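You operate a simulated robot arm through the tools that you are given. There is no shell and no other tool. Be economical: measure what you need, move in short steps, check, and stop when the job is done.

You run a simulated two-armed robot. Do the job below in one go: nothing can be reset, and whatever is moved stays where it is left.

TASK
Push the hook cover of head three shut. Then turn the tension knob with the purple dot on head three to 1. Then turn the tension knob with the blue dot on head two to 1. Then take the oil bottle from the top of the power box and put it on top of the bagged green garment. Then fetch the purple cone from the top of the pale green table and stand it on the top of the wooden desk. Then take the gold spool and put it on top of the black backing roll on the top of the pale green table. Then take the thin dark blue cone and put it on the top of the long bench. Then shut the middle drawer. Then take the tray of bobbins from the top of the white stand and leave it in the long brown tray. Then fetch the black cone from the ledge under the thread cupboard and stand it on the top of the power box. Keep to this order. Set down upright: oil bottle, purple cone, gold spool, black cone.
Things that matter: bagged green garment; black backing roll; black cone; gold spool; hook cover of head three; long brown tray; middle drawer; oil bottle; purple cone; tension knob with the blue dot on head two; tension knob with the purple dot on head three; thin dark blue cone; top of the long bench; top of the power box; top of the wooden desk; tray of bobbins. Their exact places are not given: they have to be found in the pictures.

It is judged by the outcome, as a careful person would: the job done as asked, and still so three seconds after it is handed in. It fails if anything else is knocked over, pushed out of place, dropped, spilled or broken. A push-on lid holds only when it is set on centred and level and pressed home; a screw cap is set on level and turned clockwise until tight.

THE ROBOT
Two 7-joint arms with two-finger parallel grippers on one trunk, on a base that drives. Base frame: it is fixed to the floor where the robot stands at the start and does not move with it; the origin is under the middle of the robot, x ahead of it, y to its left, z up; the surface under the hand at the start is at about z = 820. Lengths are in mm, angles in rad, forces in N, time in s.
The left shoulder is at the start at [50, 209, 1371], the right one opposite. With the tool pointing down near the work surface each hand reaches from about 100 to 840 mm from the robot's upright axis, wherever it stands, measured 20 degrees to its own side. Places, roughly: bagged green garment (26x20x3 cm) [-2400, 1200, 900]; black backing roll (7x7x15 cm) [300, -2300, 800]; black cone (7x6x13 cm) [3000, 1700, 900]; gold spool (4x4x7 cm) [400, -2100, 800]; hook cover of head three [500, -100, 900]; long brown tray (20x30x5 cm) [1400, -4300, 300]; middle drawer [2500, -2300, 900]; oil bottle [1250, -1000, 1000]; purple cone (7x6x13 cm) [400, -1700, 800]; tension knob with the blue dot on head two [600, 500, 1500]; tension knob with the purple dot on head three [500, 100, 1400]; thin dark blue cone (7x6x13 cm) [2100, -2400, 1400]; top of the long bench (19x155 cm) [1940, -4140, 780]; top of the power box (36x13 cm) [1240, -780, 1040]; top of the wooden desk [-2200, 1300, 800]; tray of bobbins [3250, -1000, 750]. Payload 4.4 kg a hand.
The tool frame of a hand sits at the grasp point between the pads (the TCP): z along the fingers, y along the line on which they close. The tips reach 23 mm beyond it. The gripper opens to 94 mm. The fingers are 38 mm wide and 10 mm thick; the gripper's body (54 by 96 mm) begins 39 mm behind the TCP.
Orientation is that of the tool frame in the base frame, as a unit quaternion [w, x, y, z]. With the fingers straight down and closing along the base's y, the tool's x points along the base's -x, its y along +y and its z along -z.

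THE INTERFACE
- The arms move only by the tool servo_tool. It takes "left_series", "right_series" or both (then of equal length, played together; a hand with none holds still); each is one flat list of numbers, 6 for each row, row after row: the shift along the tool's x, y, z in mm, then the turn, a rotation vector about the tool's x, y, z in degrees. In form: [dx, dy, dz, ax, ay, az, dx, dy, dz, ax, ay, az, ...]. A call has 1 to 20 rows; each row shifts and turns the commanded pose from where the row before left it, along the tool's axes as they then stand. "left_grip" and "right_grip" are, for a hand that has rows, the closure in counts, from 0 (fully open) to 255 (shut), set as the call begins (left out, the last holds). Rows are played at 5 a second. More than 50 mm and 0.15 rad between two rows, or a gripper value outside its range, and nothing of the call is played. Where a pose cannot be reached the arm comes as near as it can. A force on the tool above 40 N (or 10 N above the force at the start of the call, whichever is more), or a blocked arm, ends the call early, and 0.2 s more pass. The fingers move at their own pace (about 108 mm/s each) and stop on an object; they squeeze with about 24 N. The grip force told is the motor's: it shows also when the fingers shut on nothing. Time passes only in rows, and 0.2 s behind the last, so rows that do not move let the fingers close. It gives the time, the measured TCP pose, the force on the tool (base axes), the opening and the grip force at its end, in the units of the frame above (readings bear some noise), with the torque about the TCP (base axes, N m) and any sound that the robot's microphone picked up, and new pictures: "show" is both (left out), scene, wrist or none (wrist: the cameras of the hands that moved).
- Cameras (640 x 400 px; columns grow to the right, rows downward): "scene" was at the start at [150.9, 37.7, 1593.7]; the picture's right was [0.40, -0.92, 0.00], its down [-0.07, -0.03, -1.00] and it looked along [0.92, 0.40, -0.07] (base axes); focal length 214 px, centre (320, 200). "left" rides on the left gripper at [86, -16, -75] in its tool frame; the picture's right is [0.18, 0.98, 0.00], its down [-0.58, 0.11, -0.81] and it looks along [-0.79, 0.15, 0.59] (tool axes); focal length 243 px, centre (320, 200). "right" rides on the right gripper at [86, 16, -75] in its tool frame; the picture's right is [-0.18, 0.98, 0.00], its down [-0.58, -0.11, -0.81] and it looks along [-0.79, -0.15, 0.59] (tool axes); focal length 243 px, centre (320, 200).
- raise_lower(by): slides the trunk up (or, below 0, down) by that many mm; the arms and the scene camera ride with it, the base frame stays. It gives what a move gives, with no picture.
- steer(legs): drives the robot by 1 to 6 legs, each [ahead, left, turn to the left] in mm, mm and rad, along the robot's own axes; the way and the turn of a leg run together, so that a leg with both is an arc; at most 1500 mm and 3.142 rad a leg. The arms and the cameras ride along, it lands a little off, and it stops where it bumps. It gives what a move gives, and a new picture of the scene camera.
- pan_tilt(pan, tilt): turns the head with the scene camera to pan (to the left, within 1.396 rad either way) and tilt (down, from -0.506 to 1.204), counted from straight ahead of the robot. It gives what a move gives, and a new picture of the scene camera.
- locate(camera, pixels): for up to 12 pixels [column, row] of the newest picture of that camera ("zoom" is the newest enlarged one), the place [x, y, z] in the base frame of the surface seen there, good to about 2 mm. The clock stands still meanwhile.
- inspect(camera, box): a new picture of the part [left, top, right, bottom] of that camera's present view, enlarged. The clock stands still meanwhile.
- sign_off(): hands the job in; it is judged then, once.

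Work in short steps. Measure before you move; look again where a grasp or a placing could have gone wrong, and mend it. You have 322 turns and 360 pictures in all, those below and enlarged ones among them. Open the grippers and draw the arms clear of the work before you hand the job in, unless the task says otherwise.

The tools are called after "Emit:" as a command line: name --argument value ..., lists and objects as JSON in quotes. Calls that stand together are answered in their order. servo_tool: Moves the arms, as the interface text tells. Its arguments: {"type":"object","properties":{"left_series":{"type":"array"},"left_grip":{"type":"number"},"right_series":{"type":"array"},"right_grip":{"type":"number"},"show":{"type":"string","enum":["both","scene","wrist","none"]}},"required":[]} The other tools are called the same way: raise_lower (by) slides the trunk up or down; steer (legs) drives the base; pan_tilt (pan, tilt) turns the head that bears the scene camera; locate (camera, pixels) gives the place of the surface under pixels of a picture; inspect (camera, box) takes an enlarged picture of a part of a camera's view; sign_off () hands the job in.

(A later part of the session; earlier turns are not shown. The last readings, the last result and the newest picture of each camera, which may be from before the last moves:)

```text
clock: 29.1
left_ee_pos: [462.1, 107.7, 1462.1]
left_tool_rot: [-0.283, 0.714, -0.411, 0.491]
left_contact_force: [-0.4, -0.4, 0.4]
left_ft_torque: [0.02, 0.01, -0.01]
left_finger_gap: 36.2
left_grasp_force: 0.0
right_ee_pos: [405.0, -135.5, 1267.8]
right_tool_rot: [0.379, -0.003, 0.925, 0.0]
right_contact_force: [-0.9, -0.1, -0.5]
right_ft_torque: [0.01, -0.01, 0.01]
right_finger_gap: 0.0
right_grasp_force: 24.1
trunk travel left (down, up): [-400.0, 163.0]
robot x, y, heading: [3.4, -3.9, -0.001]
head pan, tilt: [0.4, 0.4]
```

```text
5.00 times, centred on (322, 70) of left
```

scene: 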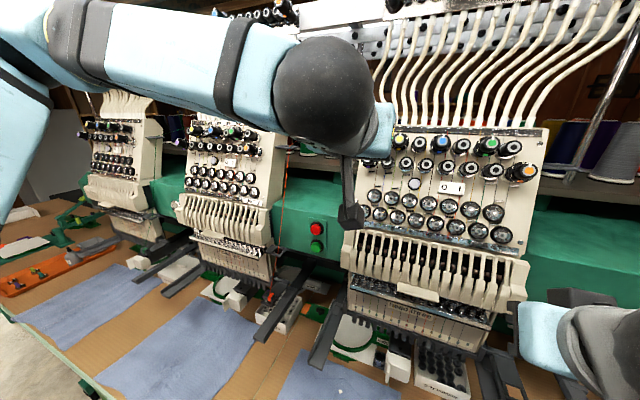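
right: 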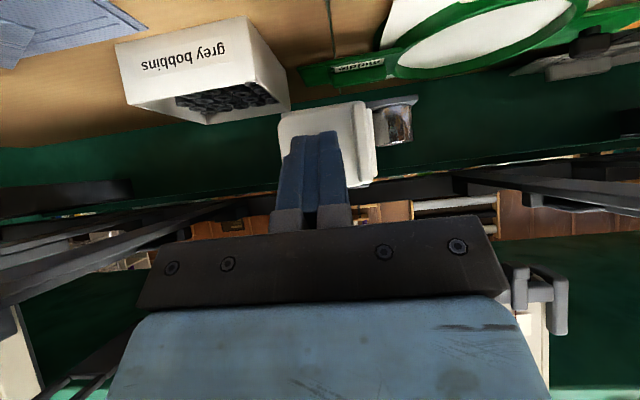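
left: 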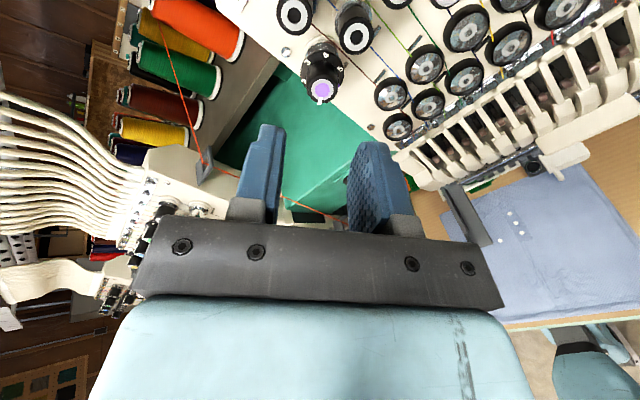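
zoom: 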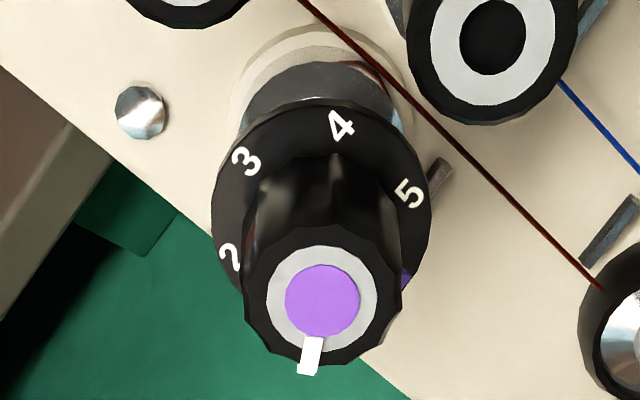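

Pointer stands opposite the "4", i.e. on "1". I back off, unwind the wrist, and look from the scene camera.

Emit:
servo_tool --left_series '[0, 0, -20, 0, 0, 8, 0, 0, -20, 0, 0, 8, 0, 0, 0, 0, 0, 8, 0, 0, 0, 0, 0, 8, 0, 0, 0, 0, 0, 8, 0, 0, 0, 0, 0, 8, 0, 0, 0, 0, 0, 8, 0, 0, 0, 0, 0, 8, 0, 0, 0, 0, 0, 8, 0, 0, 0, 0, 0, 8, 0, 0, 0, 0, 0, 8, 0, 0, 0, 0, 0, 8, 0, 0, 0, 0, 0, 8, 0, 0, 0, 0, 0, 8, 0, 0, 0, 0, 0, 8]' --show "none"

Emit:
servo_tool --left_series '[0, 45, 0, 0, 0, 0, 0, 45, 0, 0, 0, 0, 0, 45, 0, 0, 0, 0, 0, 45, 0, 0, 0, 0, 0, 45, 0, 0, 0, 0, 0, 45, 0, 0, 0, 0, 0, 45, 0, 0, 0, 0, 0, 45, 0, 0, 0, 0]' --show "both"

```text
clock: 32.3
left_ee_pos: [426.0, 107.5, 1475.1]
left_tool_rot: [0.565, 0.0, 0.825, -0.001]
left_contact_force: [0.0, -0.6, 0.2]
left_ft_torque: [0.0, 0.01, -0.03]
left_finger_gap: 36.2
left_grasp_force: 0.0
right_ee_pos: [407.2, -136.7, 1267.0]
right_tool_rot: [0.379, -0.002, 0.925, 0.0]
right_contact_force: [-0.4, 0.3, 1.2]
right_ft_torque: [0.03, 0.0, 0.0]
right_finger_gap: 0.0
right_grasp_force: 23.8
trunk travel left (down, up): [-400.0, 163.0]
robot x, y, heading: [-1.9, -0.7, 0.001]
head pan, tilt: [0.4, 0.4]
```

```text
clock: 34.1
left_ee_pos: [420.6, 463.4, 1478.5]
left_tool_rot: [0.568, 0.001, 0.823, 0.0]
left_contact_force: [-0.7, 0.1, 0.8]
left_ft_torque: [-0.01, -0.02, 0.05]
left_finger_gap: 36.0
left_grasp_force: 0.1
right_ee_pos: [402.7, -137.9, 1269.3]
right_tool_rot: [0.38, -0.002, 0.925, 0.0]
right_contact_force: [-0.8, -0.5, 0.1]
right_ft_torque: [0.0, -0.03, 0.03]
right_finger_gap: 0.0
right_grasp_force: 23.7
trunk travel left (down, up): [-400.0, 163.0]
robot x, y, heading: [-1.1, -0.6, -0.004]
head pan, tilt: [0.4, 0.4]
```

scene: 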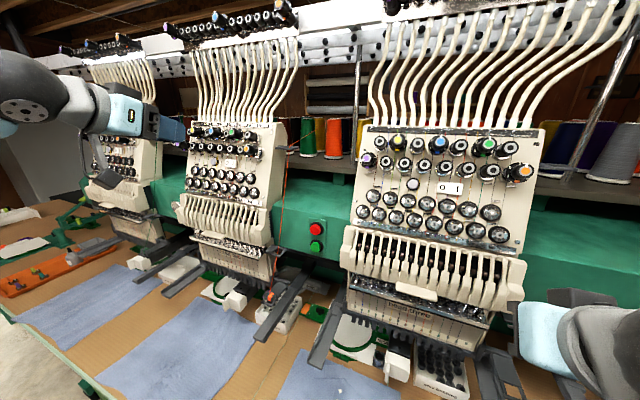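
left: 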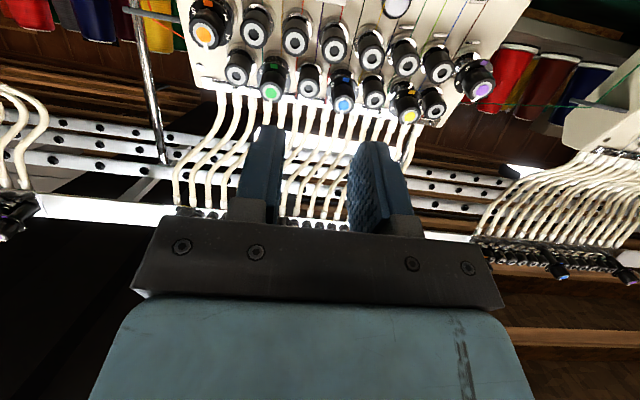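

I check the purple pointer from the scene and locate the blue knob with the left camera.

Emit:
inspect --camera "scene" --box '[350, 135, 414, 175]'

Emit:
locate --camera "left" --pixels '[[344, 104], [334, 104], [355, 104], [344, 70], [373, 99], [310, 88]]'

Emit:
inspect --camera "left" --box '[296, 50, 392, 120]'

```text
10.00 times, centred on (382, 155) of scene
```

zoom: 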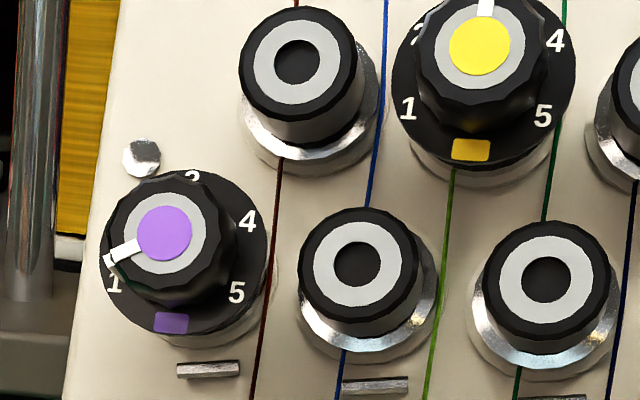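

```text
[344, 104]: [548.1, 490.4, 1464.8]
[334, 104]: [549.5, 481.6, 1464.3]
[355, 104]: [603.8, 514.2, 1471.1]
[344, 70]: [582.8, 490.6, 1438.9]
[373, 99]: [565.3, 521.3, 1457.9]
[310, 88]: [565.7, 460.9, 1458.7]
```

```text
5.71 times, centred on (344, 85) of left
```

zoom: 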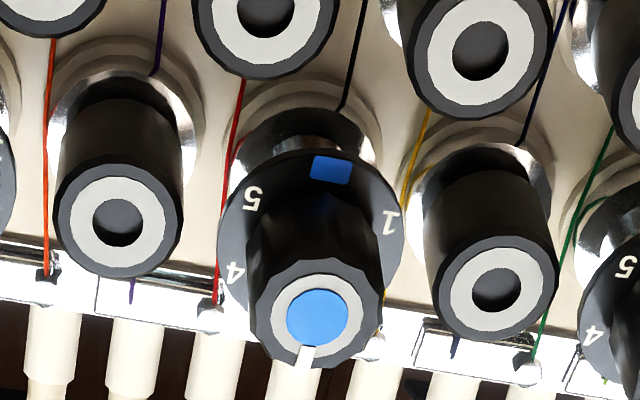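

Purple reads exactly 1. The blue knob's face is at (548,490.5,1465) with neighbours recessed ~19 mm; I align and approach to 8 mm-out TCP.

Emit:
servo_tool --left_series '[-17, 14, 0, 0, 0, 0, -16, 13, 0, 0, 0, 0, 0, 0, 35, 0, 0, 0, 0, 0, 30, 0, 0, 0, 0, 0, 0, 0, 0, 0]' --left_grip 152 --show "wrist"

```text
clock: 35.3
left_ee_pos: [497.0, 493.5, 1482.8]
left_tool_rot: [0.566, -0.001, 0.824, -0.001]
left_contact_force: [-0.7, 0.1, -0.4]
left_ft_torque: [0.01, -0.01, -0.03]
left_finger_gap: 37.8
left_grasp_force: 0.1
right_ee_pos: [404.7, -136.2, 1268.4]
right_tool_rot: [0.379, -0.002, 0.925, -0.001]
right_contact_force: [-0.1, -0.3, 0.1]
right_ft_torque: [-0.02, 0.01, 0.0]
right_finger_gap: 0.1
right_grasp_force: 23.8
trunk travel left (down, up): [-400.0, 163.0]
robot x, y, heading: [-1.0, -2.2, -0.004]
head pan, tilt: [0.4, 0.4]
```

left: 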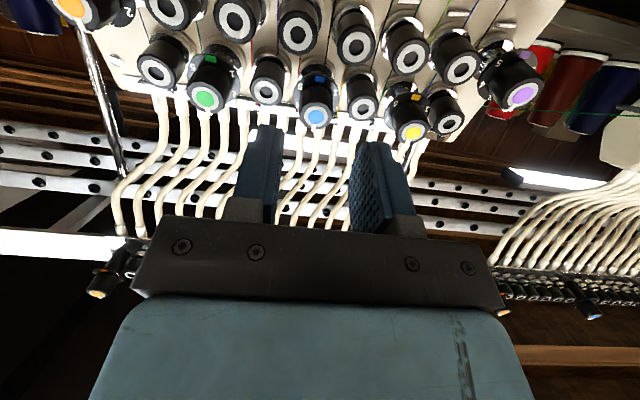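

Blue at (316,116) is centred between the fingers. I advance and close.

Emit:
servo_tool --left_series '[-1, -2, 18, 0, 0, 0, 0, 0, 16, 0, 0, 0, 0, 0, 12, 0, 0, 0, 0, 0, 0, 0, 0, 0]' --show "none"

Emit:
servo_tool --left_series '[0, 0, 0, 0, 0, 0, 0, 0, 0, 0, 0, 0, 0, 0, 0, 0, 0, 0]' --left_grip 255 --show "wrist"

```text
clock: 36.3
left_ee_pos: [541.7, 492.8, 1465.9]
left_tool_rot: [0.567, -0.001, 0.824, 0.0]
left_contact_force: [0.5, -0.2, -0.4]
left_ft_torque: [0.01, 0.02, 0.03]
left_finger_gap: 37.8
left_grasp_force: 0.1
right_ee_pos: [407.0, -135.5, 1267.1]
right_tool_rot: [0.378, -0.002, 0.926, 0.0]
right_contact_force: [0.1, 0.2, -0.2]
right_ft_torque: [0.01, -0.02, 0.01]
right_finger_gap: 0.0
right_grasp_force: 23.8
trunk travel left (down, up): [-400.0, 163.0]
robot x, y, heading: [1.8, -4.5, 0.0]
head pan, tilt: [0.4, 0.4]
```

```text
clock: 37.1
left_ee_pos: [541.7, 491.6, 1465.8]
left_tool_rot: [0.566, 0.0, 0.825, -0.001]
left_contact_force: [-2.8, -5.4, -4.2]
left_ft_torque: [-0.02, -0.39, -0.11]
left_finger_gap: 21.4
left_grasp_force: 44.4
right_ee_pos: [408.9, -137.1, 1267.1]
right_tool_rot: [0.378, -0.002, 0.926, -0.001]
right_contact_force: [-0.1, -0.5, 0.4]
right_ft_torque: [0.0, 0.03, -0.03]
right_finger_gap: 0.1
right_grasp_force: 23.6
trunk travel left (down, up): [-400.0, 163.0]
robot x, y, heading: [-1.4, 2.6, 0.0]
head pan, tilt: [0.4, 0.4]
```

left: 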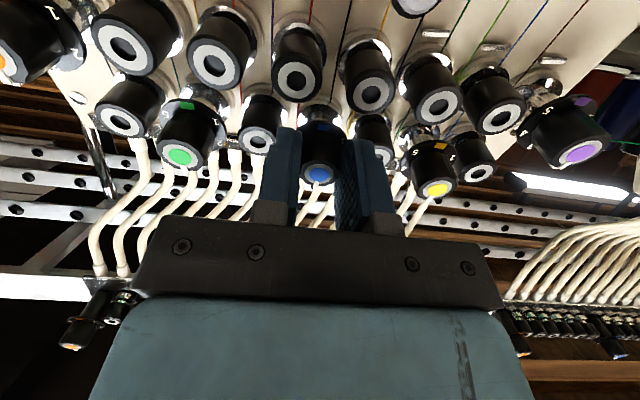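

Gripped; I turn it counter-clockwise 90° first.

Emit:
servo_tool --left_series '[0, 0, 0, 0, 0, -6, 0, 0, 0, 0, 0, -6, 0, 0, 0, 0, 0, -6, 0, 0, 0, 0, 0, -6, 0, 0, 0, 0, 0, -6, 0, 0, 0, 0, 0, -6, 0, 0, 0, 0, 0, -6, 0, 0, 0, 0, 0, -6, 0, 0, 0, 0, 0, -6, 0, 0, 0, 0, 0, -6, 0, 0, 0, 0, 0, -6, 0, 0, 0, 0, 0, -6, 0, 0, 0, 0, 0, -6, 0, 0, 0, 0, 0, -6, 0, 0, 0, 0, 0, -6]' --show "none"

```text
clock: 40.3
left_ee_pos: [542.3, 489.2, 1468.6]
left_tool_rot: [-0.401, 0.583, -0.582, 0.401]
left_contact_force: [3.7, -14.0, 4.5]
left_ft_torque: [-0.42, -0.04, -1.03]
left_finger_gap: 21.4
left_grasp_force: 44.9
right_ee_pos: [407.1, -139.3, 1267.1]
right_tool_rot: [0.379, -0.002, 0.925, 0.001]
right_contact_force: [-0.2, 0.0, -1.1]
right_ft_torque: [0.02, 0.0, -0.01]
right_finger_gap: 0.0
right_grasp_force: 24.3
trunk travel left (down, up): [-400.0, 163.0]
robot x, y, heading: [0.4, -1.4, -0.004]
head pan, tilt: [0.4, 0.4]
```

Turned 90° cleanly; 30° more to reach "1".

Emit:
servo_tool --left_series '[0, 0, 0, 0, 0, -6, 0, 0, 0, 0, 0, -6, 0, 0, 0, 0, 0, -6, 0, 0, 0, 0, 0, -6, 0, 0, 0, 0, 0, -6, 0, 0, 0, 0, 0, 0]' --show "none"

Emit:
inspect --camera "left" --box '[260, 70, 380, 200]'

```text
clock: 41.7
left_ee_pos: [543.3, 489.5, 1470.0]
left_tool_rot: [-0.284, 0.713, -0.412, 0.491]
left_contact_force: [18.2, -3.2, 33.1]
left_ft_torque: [0.35, 0.14, 0.69]
left_finger_gap: 21.5
left_grasp_force: 45.1
right_ee_pos: [408.1, -139.3, 1265.6]
right_tool_rot: [0.379, -0.002, 0.926, 0.0]
right_contact_force: [0.1, -0.2, 0.0]
right_ft_torque: [0.0, 0.0, 0.01]
right_finger_gap: 0.1
right_grasp_force: 24.1
trunk travel left (down, up): [-400.0, 163.0]
robot x, y, heading: [-0.3, 0.4, 0.001]
head pan, tilt: [0.4, 0.4]
```

```text
3.08 times, centred on (320, 135) of left
```

zoom: 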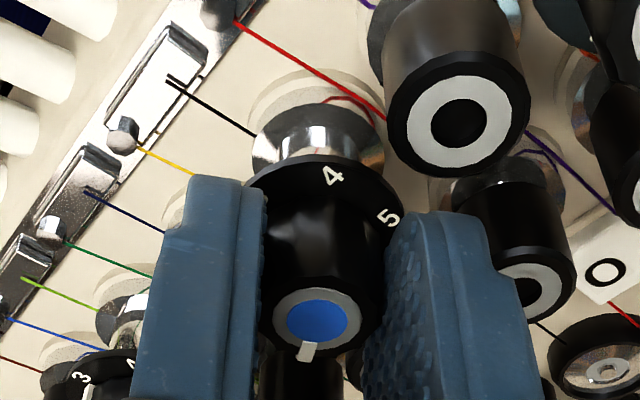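

Same appearance as the purple knob at 1. I release, back out and unwind.

Emit:
servo_tool --left_series '[0, 0, 0, 0, 0, 0, 0, 0, 0, 0, 0, 0, 0, 0, -15, 0, 0, 0, 0, 0, -25, 0, 0, 0, 0, 0, -40, 0, 0, 0, 0, 0, -30, 0, 0, 0]' --left_grip 150 --show "wrist"

Emit:
inspect --camera "left" --box '[280, 20, 376, 110]'

```text
clock: 43.1
left_ee_pos: [438.1, 490.9, 1506.8]
left_tool_rot: [-0.283, 0.714, -0.412, 0.49]
left_contact_force: [-0.8, 0.4, -0.3]
left_ft_torque: [0.02, 0.02, -0.03]
left_finger_gap: 38.8
left_grasp_force: 0.1
right_ee_pos: [406.7, -137.1, 1267.5]
right_tool_rot: [0.379, -0.003, 0.925, 0.0]
right_contact_force: [0.3, 0.0, -0.1]
right_ft_torque: [0.04, 0.01, 0.0]
right_finger_gap: 0.1
right_grasp_force: 23.9
trunk travel left (down, up): [-400.0, 163.0]
robot x, y, heading: [0.3, 0.1, -0.002]
head pan, tilt: [0.4, 0.4]
```

left: 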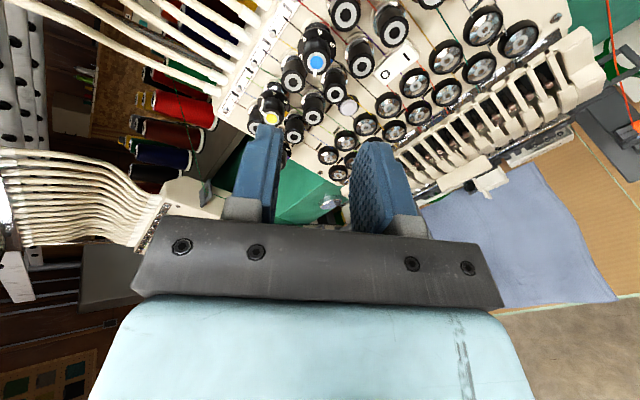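

```text
4.44 times, centred on (328, 65) of left
```

zoom: 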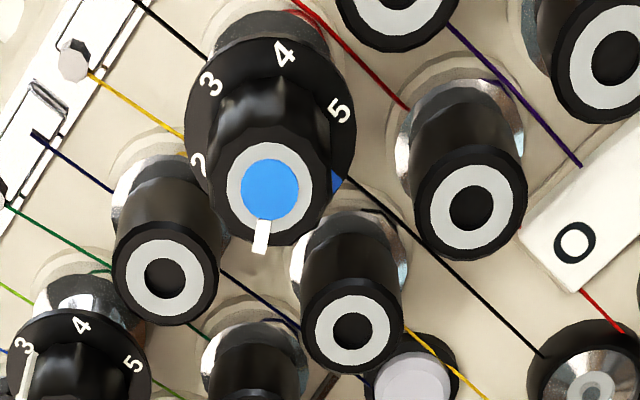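

Blue points at 1 as well. I unwind the left hand and return it to straight down, tucked for driving.

Emit:
servo_tool --left_series '[0, 0, -30, 0, 0, 8, 0, 0, -30, 0, 0, 8, 0, 0, -30, 0, 0, 8, 0, 0, 0, 0, 0, 8, 0, 0, 0, 0, 0, 8, 0, 0, 0, 0, 0, 8, 0, 0, 0, 0, 0, 8, 0, 0, 0, 0, 0, 8, 0, 0, 0, 0, 0, 8, 0, 0, 0, 0, 0, 8, 0, 0, 0, 0, 0, 8, 0, 0, 0, 0, 0, 8, 0, 0, 0, 0, 0, 8, 0, 0, 0, 0, 0, 8, 0, 0, 0, 0, 0, 8]' --left_grip 0 --show "none"

Emit:
servo_tool --left_series '[0, -20, 0, 0, 7.67, 0, 0, -20, 0, 0, 7.67, 0, 0, -20, 0, 0, 7.67, 0, 0, -20, 0, 0, 7.67, 0, 0, -20, 0, 0, 7.67, 0, 0, -20, 0, 0, 7.67, 0, 0, -20, 0, 0, 7.67, 0, 0, 0, 0, 0, 7.67, 0, 0, 0, 0, 0, 7.67, 0]' --right_series '[0, -20, -30, 0, 0, 0, 0, -20, -30, 0, 0, 0, 0, -20, -30, 0, 0, 0, 0, -20, 0, 0, 7.5, 0, 0, -20, 0, 0, 7.5, 0, 0, -20, 0, 0, 7.5, 0, 0, 0, 0, 0, 7.5, 0, 0, 0, 0, 0, 7.5, 0, 0, 0, 0, 0, 7.5, 0]' --right_grip 0 --show "scene"

```text
clock: 46.3
left_ee_pos: [355.4, 493.2, 1538.0]
left_tool_rot: [0.567, 0.0, 0.824, 0.0]
left_contact_force: [-0.2, 0.1, 0.3]
left_ft_torque: [-0.01, -0.02, 0.03]
left_finger_gap: 94.1
left_grasp_force: 0.1
right_ee_pos: [406.7, -136.5, 1266.4]
right_tool_rot: [0.379, -0.002, 0.925, -0.001]
right_contact_force: [-0.4, 0.1, 0.0]
right_ft_torque: [0.0, -0.01, -0.02]
right_finger_gap: 0.1
right_grasp_force: 24.1
trunk travel left (down, up): [-400.0, 163.0]
robot x, y, heading: [1.1, 1.6, -0.0]
head pan, tilt: [0.4, 0.4]
```

```text
clock: 48.3
left_ee_pos: [357.0, 352.1, 1537.6]
left_tool_rot: [-0.003, 0.0, 1.0, -0.001]
left_contact_force: [-0.3, 0.8, 0.2]
left_ft_torque: [0.02, 0.06, 0.0]
left_finger_gap: 94.0
left_grasp_force: 0.0
right_ee_pos: [391.2, -233.5, 1352.5]
right_tool_rot: [-0.007, -0.002, 1.0, -0.001]
right_contact_force: [0.1, 0.1, 0.7]
right_ft_torque: [0.02, -0.01, 0.04]
right_finger_gap: 93.8
right_grasp_force: 0.0
right hand out of reach, approached as far as the arm can: row 1, 2, 3
trunk travel left (down, up): [-400.0, 163.0]
robot x, y, heading: [1.0, -0.9, -0.001]
head pan, tilt: [0.4, 0.4]
```

scene: 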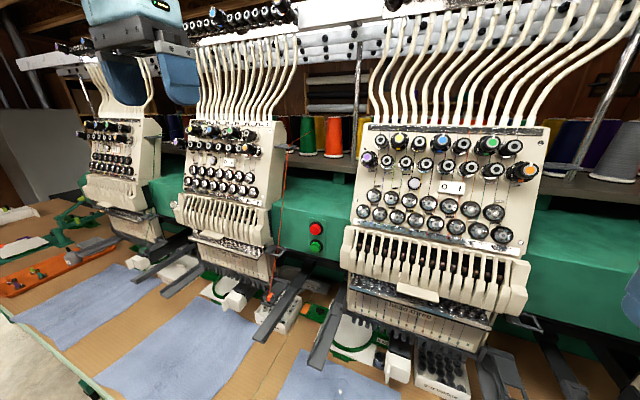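

Arms are clear. I look to the right for the way to the power box.

Emit:
pan_tilt --pan -0.9 --tilt 0.35

Emit:
pan_tilt --pan -1.39 --tilt 0.5

```text
clock: 49.8
left_ee_pos: [355.3, 352.8, 1538.5]
left_tool_rot: [0.001, 0.0, 1.0, -0.001]
left_contact_force: [-0.1, 0.1, 0.2]
left_ft_torque: [-0.01, 0.0, 0.0]
left_finger_gap: 93.8
left_grasp_force: 0.2
right_ee_pos: [389.5, -232.2, 1353.5]
right_tool_rot: [-0.004, -0.002, 1.0, -0.001]
right_contact_force: [-0.3, 0.0, -0.3]
right_ft_torque: [-0.03, 0.0, 0.0]
right_finger_gap: 94.1
right_grasp_force: 0.1
trunk travel left (down, up): [-400.0, 163.0]
robot x, y, heading: [-3.4, -3.0, -0.001]
head pan, tilt: [-0.901, 0.351]
```

scene: 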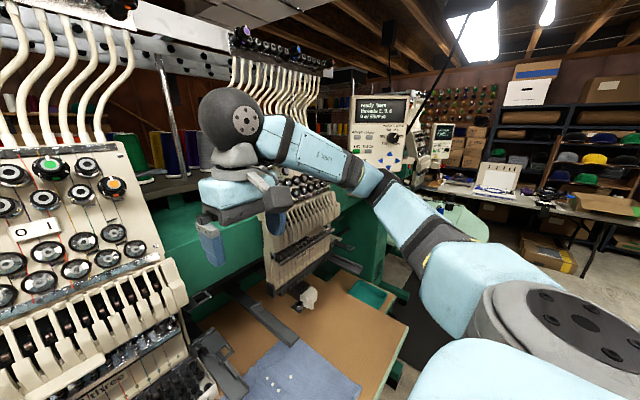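

```text
clock: 50.7
left_ee_pos: [354.3, 353.4, 1538.5]
left_tool_rot: [0.0, 0.0, 1.0, -0.001]
left_contact_force: [0.3, -0.2, 0.1]
left_ft_torque: [0.0, 0.0, -0.01]
left_finger_gap: 94.2
left_grasp_force: 0.1
right_ee_pos: [390.4, -231.9, 1354.4]
right_tool_rot: [-0.004, -0.002, 1.0, -0.002]
right_contact_force: [-0.4, 0.8, -0.7]
right_ft_torque: [-0.01, 0.02, 0.0]
right_finger_gap: 94.1
right_grasp_force: 0.1
trunk travel left (down, up): [-400.0, 163.0]
robot x, y, heading: [1.4, 1.5, -0.001]
head pan, tilt: [-1.389, 0.499]
```

scene: 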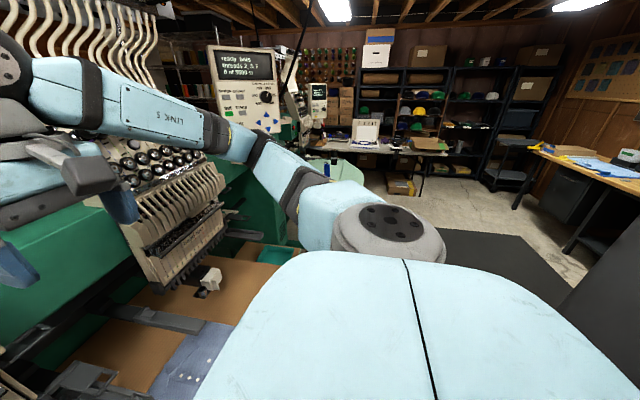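

The aisle right of the machine looks open. I back off 450 mm and turn right to survey.

Emit:
steer --legs '[[-450, 0, 0], [0, 0, -1.57]]'

Emit:
pan_tilt --pan 0.6 --tilt 0.3

Emit:
pan_tilt --pan -0.4 --tilt 0.3

```text
clock: 57.2
left_ee_pos: [-89.0, -351.8, 1538.9]
left_tool_rot: [-0.001, 0.704, 0.71, 0.0]
left_contact_force: [0.2, 0.4, 0.4]
left_ft_torque: [-0.04, 0.0, 0.01]
left_finger_gap: 94.0
left_grasp_force: 0.1
right_ee_pos: [-674.3, -391.1, 1355.2]
right_tool_rot: [-0.005, 0.702, 0.712, 0.002]
right_contact_force: [-0.2, 0.5, -0.6]
right_ft_torque: [0.0, -0.03, 0.0]
right_finger_gap: 94.2
right_grasp_force: 0.2
trunk travel left (down, up): [-400.0, 163.0]
robot x, y, heading: [-447.2, -0.1, -1.561]
head pan, tilt: [-1.389, 0.499]
```

scene: 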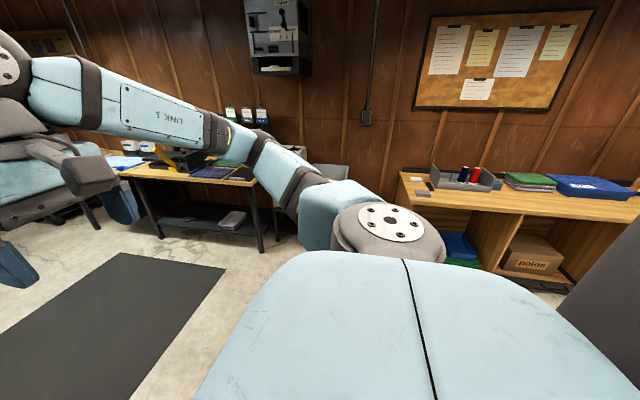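

```text
clock: 59.1
left_ee_pos: [-88.8, -351.1, 1538.6]
left_tool_rot: [-0.001, 0.704, 0.71, -0.001]
left_contact_force: [0.4, 0.0, 0.3]
left_ft_torque: [-0.01, -0.01, -0.03]
left_finger_gap: 94.1
left_grasp_force: 0.1
right_ee_pos: [-673.9, -391.6, 1355.0]
right_tool_rot: [-0.005, 0.703, 0.712, 0.002]
right_contact_force: [-0.1, -0.3, -0.8]
right_ft_torque: [0.01, 0.01, 0.0]
right_finger_gap: 94.1
right_grasp_force: 0.0
trunk travel left (down, up): [-400.0, 163.0]
robot x, y, heading: [-449.4, -4.3, -1.563]
head pan, tilt: [0.6, 0.3]
```

scene: 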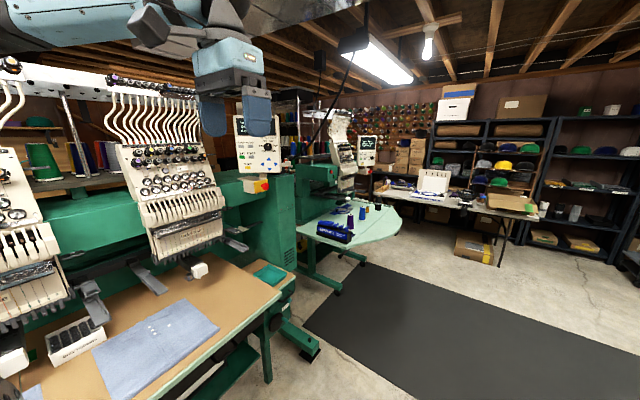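

```text
clock: 60.4
left_ee_pos: [-88.4, -353.0, 1538.9]
left_tool_rot: [-0.001, 0.703, 0.711, 0.001]
left_contact_force: [-0.4, 0.0, 0.3]
left_ft_torque: [0.01, -0.03, 0.01]
left_finger_gap: 94.1
left_grasp_force: 0.0
right_ee_pos: [-673.7, -391.7, 1355.3]
right_tool_rot: [-0.005, 0.702, 0.712, 0.002]
right_contact_force: [0.0, 0.2, 0.6]
right_ft_torque: [0.0, -0.03, 0.0]
right_finger_gap: 94.1
right_grasp_force: 0.0
trunk travel left (down, up): [-400.0, 163.0]
robot x, y, heading: [-443.5, -0.7, -1.56]
head pan, tilt: [-0.4, 0.3]
```

scene: 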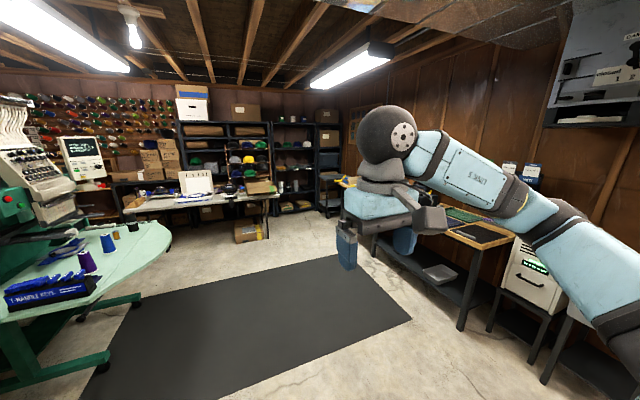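

I measure the green table edge, its cones, and floor points in this view.

Emit:
locate --camera "scene" --pixels '[[170, 240], [60, 315], [5, 320], [107, 243], [87, 262], [132, 225], [116, 233], [100, 375], [50, 290]]'

Emit:
inspect --camera "scene" --box '[0, 180, 190, 320]'

```text
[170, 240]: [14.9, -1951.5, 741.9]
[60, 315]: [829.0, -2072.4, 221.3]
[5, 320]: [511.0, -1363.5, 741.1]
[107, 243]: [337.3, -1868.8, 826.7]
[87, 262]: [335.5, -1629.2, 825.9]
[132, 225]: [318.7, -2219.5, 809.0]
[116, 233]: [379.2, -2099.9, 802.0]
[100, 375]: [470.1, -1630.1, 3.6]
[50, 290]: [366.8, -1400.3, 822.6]
```

```text
2.86 times, centred on (95, 250) of scene
```

zoom: 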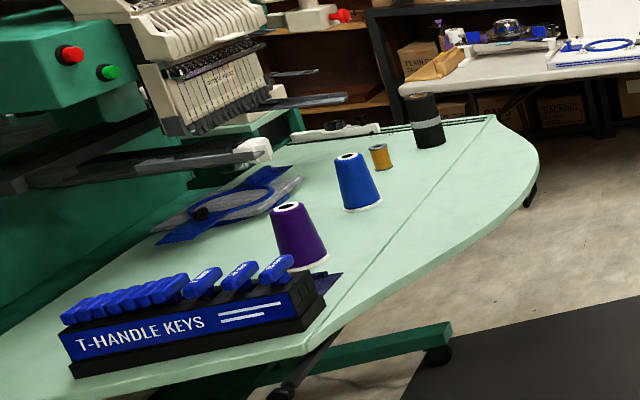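

The gap toward the power box lies left. I drive on 1000 mm and turn to face +x.

Emit:
steer --legs '[[1000, 0, 0], [0, 0, 1.4]]'

Emit:
pan_tilt --pan 0.1 --tilt 0.3

```text
clock: 69.0
left_ee_pos: [-27.6, -692.3, 1538.1]
left_tool_rot: [-0.001, 0.076, 0.997, -0.001]
left_contact_force: [-1.0, 0.1, -0.2]
left_ft_torque: [0.01, -0.01, 0.0]
left_finger_gap: 93.8
left_grasp_force: 0.0
right_ee_pos: [-83.0, -1275.5, 1354.9]
right_tool_rot: [-0.005, 0.074, 0.997, -0.001]
right_contact_force: [-0.4, -0.1, -0.2]
right_ft_torque: [-0.01, -0.01, -0.02]
right_finger_gap: 93.9
right_grasp_force: 0.0
trunk travel left (down, up): [-400.0, 163.0]
robot x, y, heading: [-433.0, -982.8, -0.153]
head pan, tilt: [-0.4, 0.3]
```

scene: 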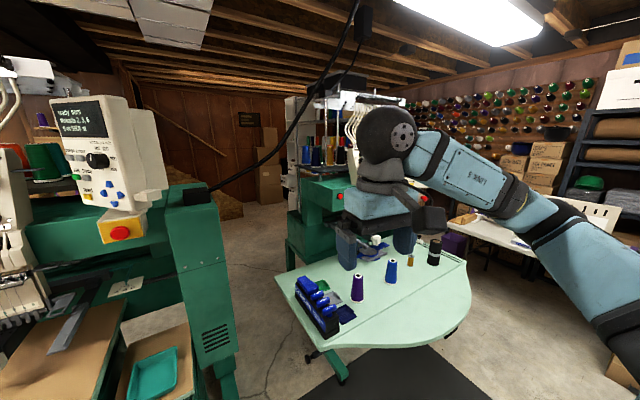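

```text
clock: 69.9
left_ee_pos: [-27.8, -692.2, 1538.6]
left_tool_rot: [-0.001, 0.076, 0.997, 0.0]
left_contact_force: [-0.2, -0.5, -0.1]
left_ft_torque: [0.0, -0.01, 0.05]
left_finger_gap: 93.7
left_grasp_force: 0.0
right_ee_pos: [-82.9, -1275.9, 1353.5]
right_tool_rot: [-0.005, 0.074, 0.997, -0.001]
right_contact_force: [-1.3, -1.3, -0.4]
right_ft_torque: [-0.01, 0.0, -0.01]
right_finger_gap: 93.9
right_grasp_force: 0.0
trunk travel left (down, up): [-400.0, 163.0]
robot x, y, heading: [-432.5, -988.1, -0.152]
head pan, tilt: [0.099, 0.3]
```

scene: 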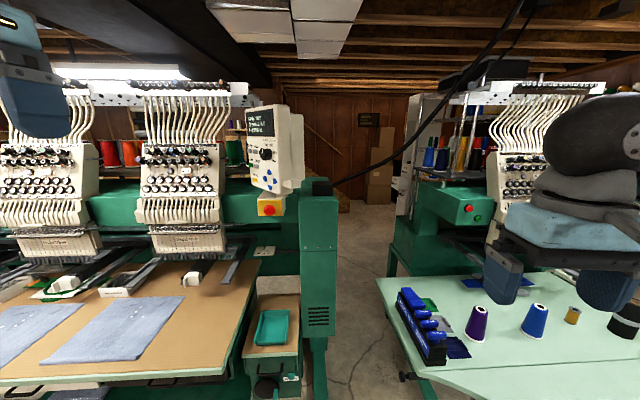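

I measure the gap between the machine's end cabinet and the second machine.

Emit:
locate --camera "scene" --pixels '[[337, 240], [310, 190], [395, 250], [380, 283], [430, 375], [350, 250], [318, 185], [335, 185], [418, 185], [300, 250], [370, 200], [355, 300]]'

Emit:
inspect --camera "scene" --box '[230, 100, 450, 260]'

```text
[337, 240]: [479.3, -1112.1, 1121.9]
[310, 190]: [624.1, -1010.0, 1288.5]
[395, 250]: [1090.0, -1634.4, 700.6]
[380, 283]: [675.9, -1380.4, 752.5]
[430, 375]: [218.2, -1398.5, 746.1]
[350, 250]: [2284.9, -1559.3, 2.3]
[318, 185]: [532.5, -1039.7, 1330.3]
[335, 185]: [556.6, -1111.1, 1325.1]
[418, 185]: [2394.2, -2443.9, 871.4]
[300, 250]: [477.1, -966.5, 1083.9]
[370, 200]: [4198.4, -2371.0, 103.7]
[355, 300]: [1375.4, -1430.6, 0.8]
```

```text
2.50 times, centred on (340, 180) of scene
```

zoom: 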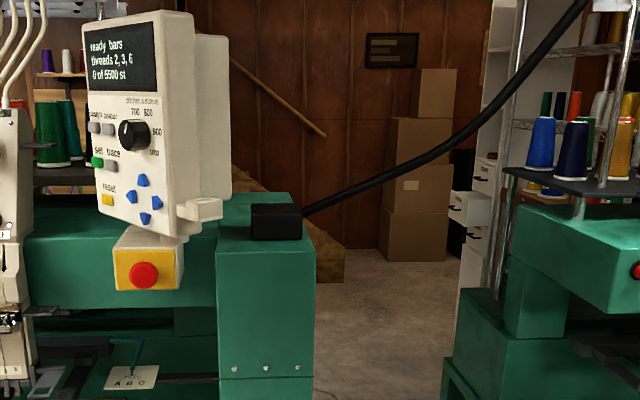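

The gap is only ~270 mm, so I must go around the green table. I drive right past it and look down the corridor.

Emit:
steer --legs '[[0, -1500, 0.15], [0, -400, 0]]'

Emit:
pan_tilt --pan -0.3 --tilt 0.3

```text
clock: 85.8
left_ee_pos: [-205.1, -2431.4, 1539.0]
left_tool_rot: [0.0, 0.007, 1.0, 0.0]
left_contact_force: [0.6, -0.1, 0.1]
left_ft_torque: [0.03, -0.03, 0.0]
left_finger_gap: 93.8
left_grasp_force: 0.1
right_ee_pos: [-177.2, -3016.2, 1354.2]
right_tool_rot: [-0.005, 0.003, 1.0, -0.001]
right_contact_force: [-0.1, -0.5, -0.6]
right_ft_torque: [0.01, 0.01, 0.01]
right_finger_gap: 93.9
right_grasp_force: 0.0
trunk travel left (down, up): [-400.0, 163.0]
robot x, y, heading: [-565.4, -2778.6, -0.015]
head pan, tilt: [0.099, 0.3]
stopped in leg 2: the robot was blocked; the commanded pose is now the measured one
```

scene: 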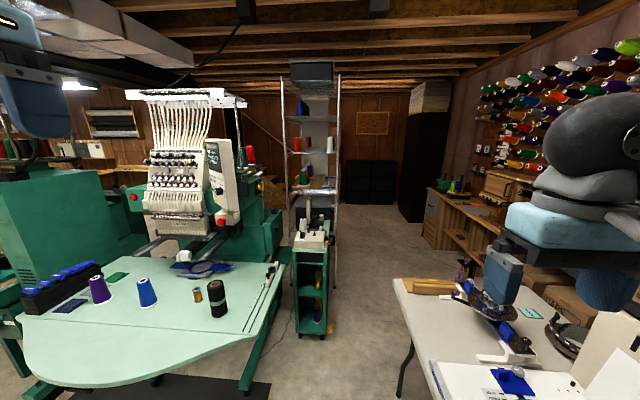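

```text
clock: 86.7
left_ee_pos: [-206.0, -2428.4, 1538.9]
left_tool_rot: [-0.001, 0.006, 1.0, -0.002]
left_contact_force: [0.5, 0.8, -0.1]
left_ft_torque: [-0.02, -0.02, -0.02]
left_finger_gap: 93.9
left_grasp_force: 0.1
right_ee_pos: [-178.2, -3014.3, 1356.0]
right_tool_rot: [-0.004, 0.003, 1.0, -0.002]
right_contact_force: [0.4, 0.6, 0.5]
right_ft_torque: [0.03, -0.02, 0.0]
right_finger_gap: 93.9
right_grasp_force: 0.1
trunk travel left (down, up): [-400.0, 163.0]
robot x, y, heading: [-566.3, -2778.4, -0.013]
head pan, tilt: [-0.3, 0.3]
```

scene: 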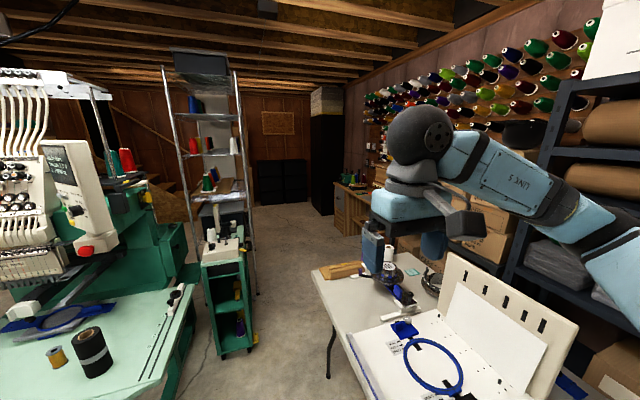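

I was blocked at the right; I measure the corridor edges.

Emit:
locate --camera "scene" --pixels '[[315, 275], [350, 350], [230, 350], [258, 340], [170, 380], [258, 290], [330, 372], [243, 200], [380, 395], [183, 200], [340, 210], [235, 250]]'

Emit:
pan_tilt --pan -1.3 --tilt 0.6

```text
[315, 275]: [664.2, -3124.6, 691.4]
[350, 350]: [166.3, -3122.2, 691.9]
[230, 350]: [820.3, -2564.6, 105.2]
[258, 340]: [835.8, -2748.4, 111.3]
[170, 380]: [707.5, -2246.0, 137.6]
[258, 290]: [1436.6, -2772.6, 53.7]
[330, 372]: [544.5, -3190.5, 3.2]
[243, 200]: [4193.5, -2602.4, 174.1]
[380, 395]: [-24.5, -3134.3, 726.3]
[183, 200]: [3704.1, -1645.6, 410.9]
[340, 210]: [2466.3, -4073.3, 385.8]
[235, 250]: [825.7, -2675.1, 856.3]
```

```text
clock: 88.0
left_ee_pos: [-205.0, -2429.3, 1539.7]
left_tool_rot: [-0.001, 0.006, 1.0, -0.001]
left_contact_force: [0.5, -0.1, -0.5]
left_ft_torque: [0.01, 0.02, -0.01]
left_finger_gap: 93.8
left_grasp_force: 0.1
right_ee_pos: [-178.0, -3014.6, 1352.9]
right_tool_rot: [-0.005, 0.003, 1.0, -0.001]
right_contact_force: [0.5, 0.2, 0.5]
right_ft_torque: [0.0, -0.03, 0.05]
right_finger_gap: 94.0
right_grasp_force: 0.0
trunk travel left (down, up): [-400.0, 163.0]
robot x, y, heading: [-562.9, -2777.6, -0.017]
head pan, tilt: [-1.3, 0.6]
```

scene: 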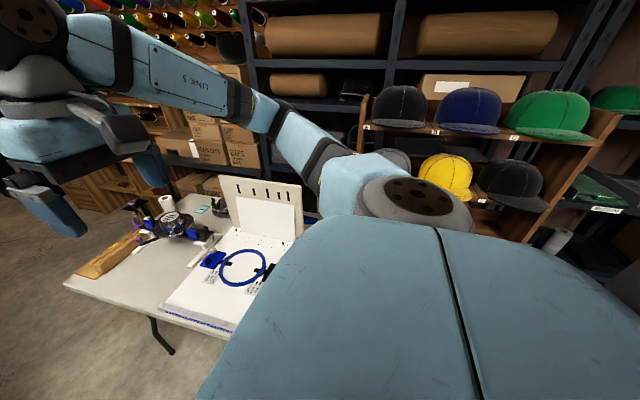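

I check what blocked us: distances of the cap shelf and table near the right elbow.

Emit:
locate --camera "scene" --pixels '[[280, 170], [370, 190], [440, 200], [490, 185], [360, 125], [600, 140], [230, 335], [430, 225], [230, 290], [200, 350]]'

Emit:
pan_tilt --pan -1.3 --tilt 1.2

```text
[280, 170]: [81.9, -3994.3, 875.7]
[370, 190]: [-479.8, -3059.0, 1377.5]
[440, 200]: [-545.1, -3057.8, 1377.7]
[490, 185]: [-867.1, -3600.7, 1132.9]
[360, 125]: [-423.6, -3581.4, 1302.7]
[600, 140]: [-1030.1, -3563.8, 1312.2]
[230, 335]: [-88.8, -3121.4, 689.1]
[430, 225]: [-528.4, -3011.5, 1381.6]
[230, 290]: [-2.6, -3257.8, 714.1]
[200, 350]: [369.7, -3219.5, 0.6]
```

```text
clock: 89.0
left_ee_pos: [-205.3, -2428.7, 1539.1]
left_tool_rot: [-0.001, 0.006, 1.0, -0.002]
left_contact_force: [-0.1, 0.5, 0.6]
left_ft_torque: [0.03, -0.02, -0.01]
left_finger_gap: 94.2
left_grasp_force: 0.0
right_ee_pos: [-177.2, -3015.3, 1354.9]
right_tool_rot: [-0.005, 0.004, 1.0, -0.002]
right_contact_force: [-0.1, 0.2, 0.2]
right_ft_torque: [0.02, -0.01, -0.03]
right_finger_gap: 94.3
right_grasp_force: 0.1
trunk travel left (down, up): [-400.0, 163.0]
robot x, y, heading: [-565.3, -2779.9, -0.011]
head pan, tilt: [-1.3, 1.201]
```

scene: 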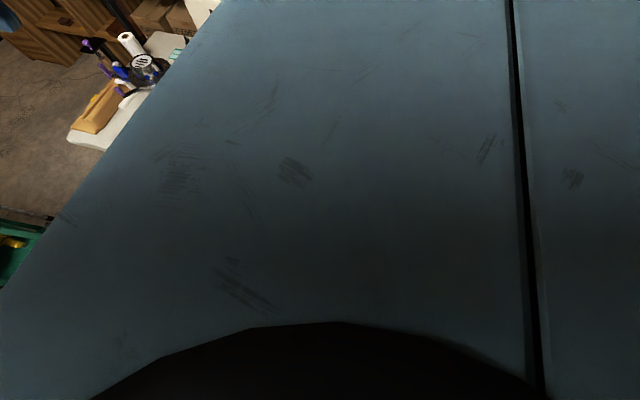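

The base touched the white table's edge at y≈−3121. I step left 250 and measure the corridor along its length.

Emit:
steer --legs '[[0, 250, 0]]'

Emit:
pan_tilt --pan -0.1 --tilt 0.5

```text
clock: 91.8
left_ee_pos: [-202.5, -2171.0, 1539.2]
left_tool_rot: [-0.001, 0.004, 1.0, -0.002]
left_contact_force: [0.5, 0.5, 0.1]
left_ft_torque: [-0.01, 0.0, -0.02]
left_finger_gap: 94.0
left_grasp_force: 0.1
right_ee_pos: [-174.6, -2755.3, 1354.4]
right_tool_rot: [-0.005, 0.002, 1.0, -0.001]
right_contact_force: [-1.0, -0.1, -0.5]
right_ft_torque: [-0.02, 0.0, 0.01]
right_finger_gap: 94.0
right_grasp_force: 0.1
trunk travel left (down, up): [-400.0, 163.0]
robot x, y, heading: [-565.1, -2518.8, -0.008]
head pan, tilt: [-1.3, 1.201]
```

scene: 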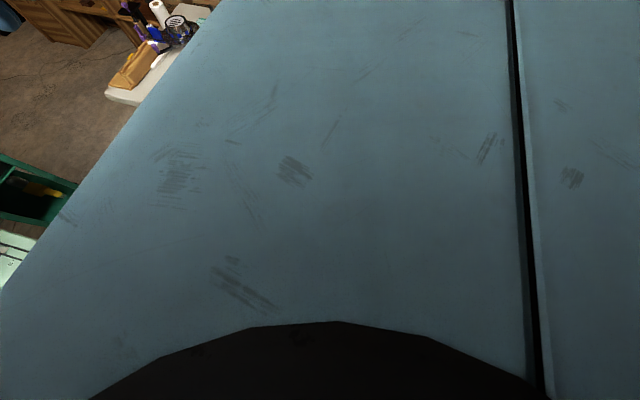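

```text
clock: 93.2
left_ee_pos: [-203.3, -2170.9, 1538.4]
left_tool_rot: [0.0, 0.004, 1.0, -0.002]
left_contact_force: [-0.3, 0.6, 0.3]
left_ft_torque: [-0.02, 0.01, 0.0]
left_finger_gap: 93.7
left_grasp_force: 0.0
right_ee_pos: [-174.3, -2756.0, 1355.0]
right_tool_rot: [-0.004, 0.002, 1.0, -0.002]
right_contact_force: [0.1, 0.5, 0.1]
right_ft_torque: [0.0, 0.02, 0.01]
right_finger_gap: 93.8
right_grasp_force: 0.0
trunk travel left (down, up): [-400.0, 163.0]
robot x, y, heading: [-562.9, -2519.7, -0.007]
head pan, tilt: [-0.099, 0.499]
```

scene: 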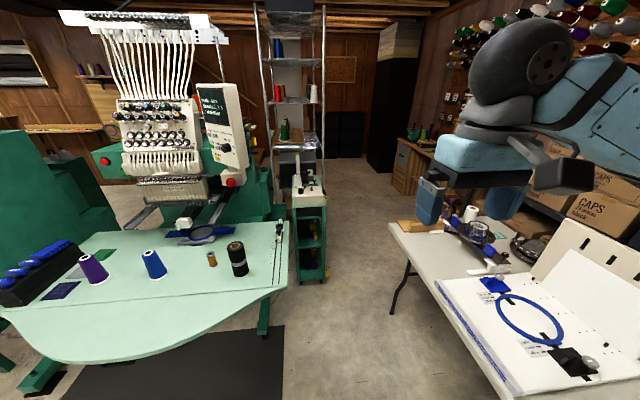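

I locate the corridor's edges.

Emit:
locate --camera "scene" --pixels '[[286, 240], [283, 280], [265, 310], [327, 275], [325, 190], [391, 224], [405, 245], [326, 150], [300, 190], [265, 330], [320, 300], [460, 345]]'

```text
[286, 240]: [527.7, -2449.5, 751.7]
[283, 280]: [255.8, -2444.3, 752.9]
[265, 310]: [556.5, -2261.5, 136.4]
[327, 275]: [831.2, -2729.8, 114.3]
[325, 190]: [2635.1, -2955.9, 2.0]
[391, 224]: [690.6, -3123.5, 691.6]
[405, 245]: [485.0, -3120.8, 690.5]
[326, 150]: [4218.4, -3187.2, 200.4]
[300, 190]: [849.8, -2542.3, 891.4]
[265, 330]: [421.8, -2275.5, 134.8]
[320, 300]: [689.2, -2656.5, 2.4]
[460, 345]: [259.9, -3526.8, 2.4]
```

The gap is 673 mm, tight. I look left along the room for another way around machine one.

Emit:
pan_tilt --pan 0.9 --tilt 0.2

Emit:
pan_tilt --pan 1.39 --tilt 0.2

```text
clock: 94.5
left_ee_pos: [-203.0, -2170.9, 1538.4]
left_tool_rot: [-0.001, 0.004, 1.0, -0.002]
left_contact_force: [-0.5, -0.1, 0.4]
left_ft_torque: [0.01, -0.03, -0.01]
left_finger_gap: 94.0
left_grasp_force: 0.0
right_ee_pos: [-173.9, -2756.1, 1354.6]
right_tool_rot: [-0.005, 0.001, 1.0, -0.002]
right_contact_force: [0.2, 0.7, -0.4]
right_ft_torque: [-0.04, -0.02, 0.03]
right_finger_gap: 93.8
right_grasp_force: 0.0
trunk travel left (down, up): [-400.0, 163.0]
robot x, y, heading: [-565.2, -2522.0, -0.013]
head pan, tilt: [0.901, 0.201]
```

scene: 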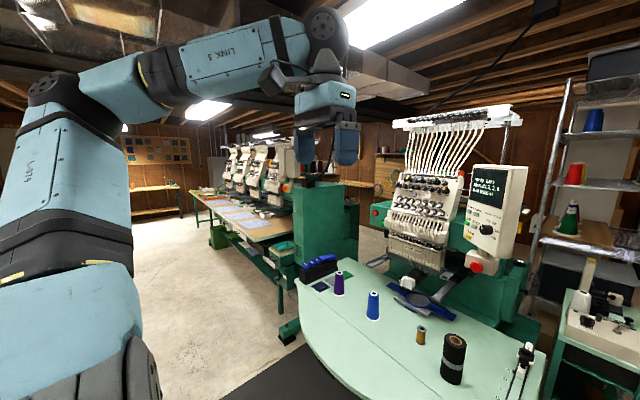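

```text
clock: 95.5
left_ee_pos: [-203.4, -2170.7, 1538.6]
left_tool_rot: [-0.001, 0.004, 1.0, -0.001]
left_contact_force: [-0.2, 0.5, 0.0]
left_ft_torque: [0.0, 0.02, 0.01]
left_finger_gap: 94.0
left_grasp_force: 0.1
right_ee_pos: [-175.0, -2756.0, 1354.5]
right_tool_rot: [-0.005, 0.001, 1.0, -0.002]
right_contact_force: [0.1, 0.3, 1.0]
right_ft_torque: [0.02, 0.04, 0.0]
right_finger_gap: 94.1
right_grasp_force: 0.1
trunk travel left (down, up): [-400.0, 163.0]
robot x, y, heading: [-560.7, -2521.8, -0.01]
head pan, tilt: [1.389, 0.201]
```

scene: 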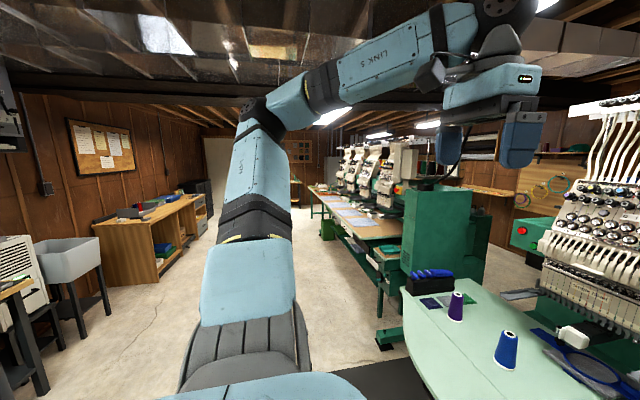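

The left end of machine one looks open. I turn to +y and drive along the front, then look.

Emit:
steer --legs '[[0, 0, 1.58], [1500, 0, 0], [1500, 0, 0], [1200, 0, 0]]'

Emit:
pan_tilt --pan -0.6 --tilt 0.3

```text
clock: 119.3
left_ee_pos: [-976.5, 2006.9, 1538.3]
left_tool_rot: [-0.001, 0.709, -0.705, 0.002]
left_contact_force: [0.4, 0.4, -0.2]
left_ft_torque: [0.03, -0.01, 0.03]
left_finger_gap: 94.0
left_grasp_force: 0.1
right_ee_pos: [-392.0, 2044.0, 1353.8]
right_tool_rot: [0.002, 0.71, -0.704, 0.005]
right_contact_force: [0.5, 0.2, 0.1]
right_ft_torque: [0.01, 0.0, 0.01]
right_finger_gap: 94.0
right_grasp_force: 0.0
trunk travel left (down, up): [-400.0, 163.0]
robot x, y, heading: [-622.5, 1653.6, 1.57]
head pan, tilt: [1.389, 0.201]
```

scene: 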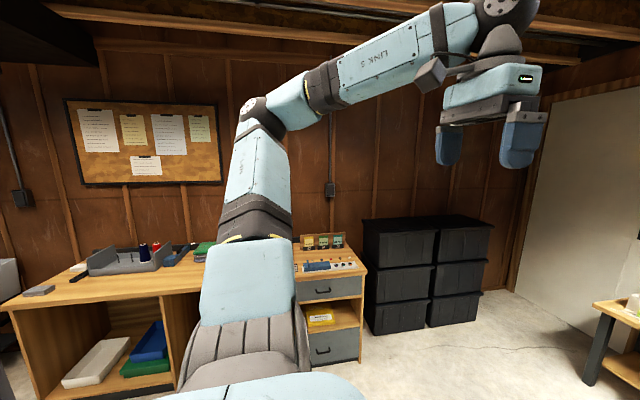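

```text
clock: 121.3
left_ee_pos: [-976.4, 2006.9, 1538.2]
left_tool_rot: [-0.001, 0.709, -0.705, 0.002]
left_contact_force: [-0.3, -0.2, 0.2]
left_ft_torque: [0.02, 0.0, 0.01]
left_finger_gap: 93.8
left_grasp_force: 0.1
right_ee_pos: [-392.2, 2044.5, 1353.9]
right_tool_rot: [0.003, 0.711, -0.703, 0.005]
right_contact_force: [0.2, 0.1, 0.4]
right_ft_torque: [-0.01, 0.01, 0.0]
right_finger_gap: 93.9
right_grasp_force: 0.1
trunk travel left (down, up): [-400.0, 163.0]
robot x, y, heading: [-617.0, 1654.1, 1.576]
head pan, tilt: [-0.6, 0.3]
```

scene: 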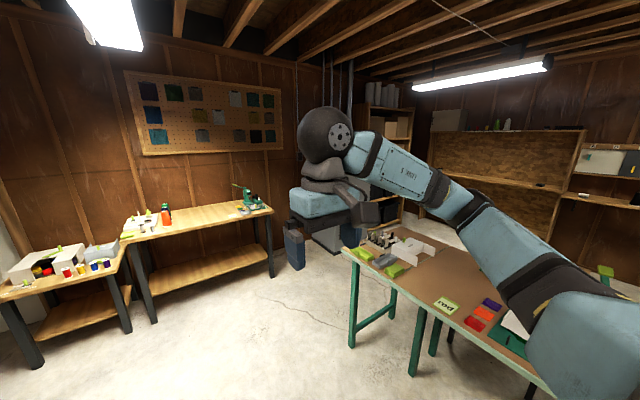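

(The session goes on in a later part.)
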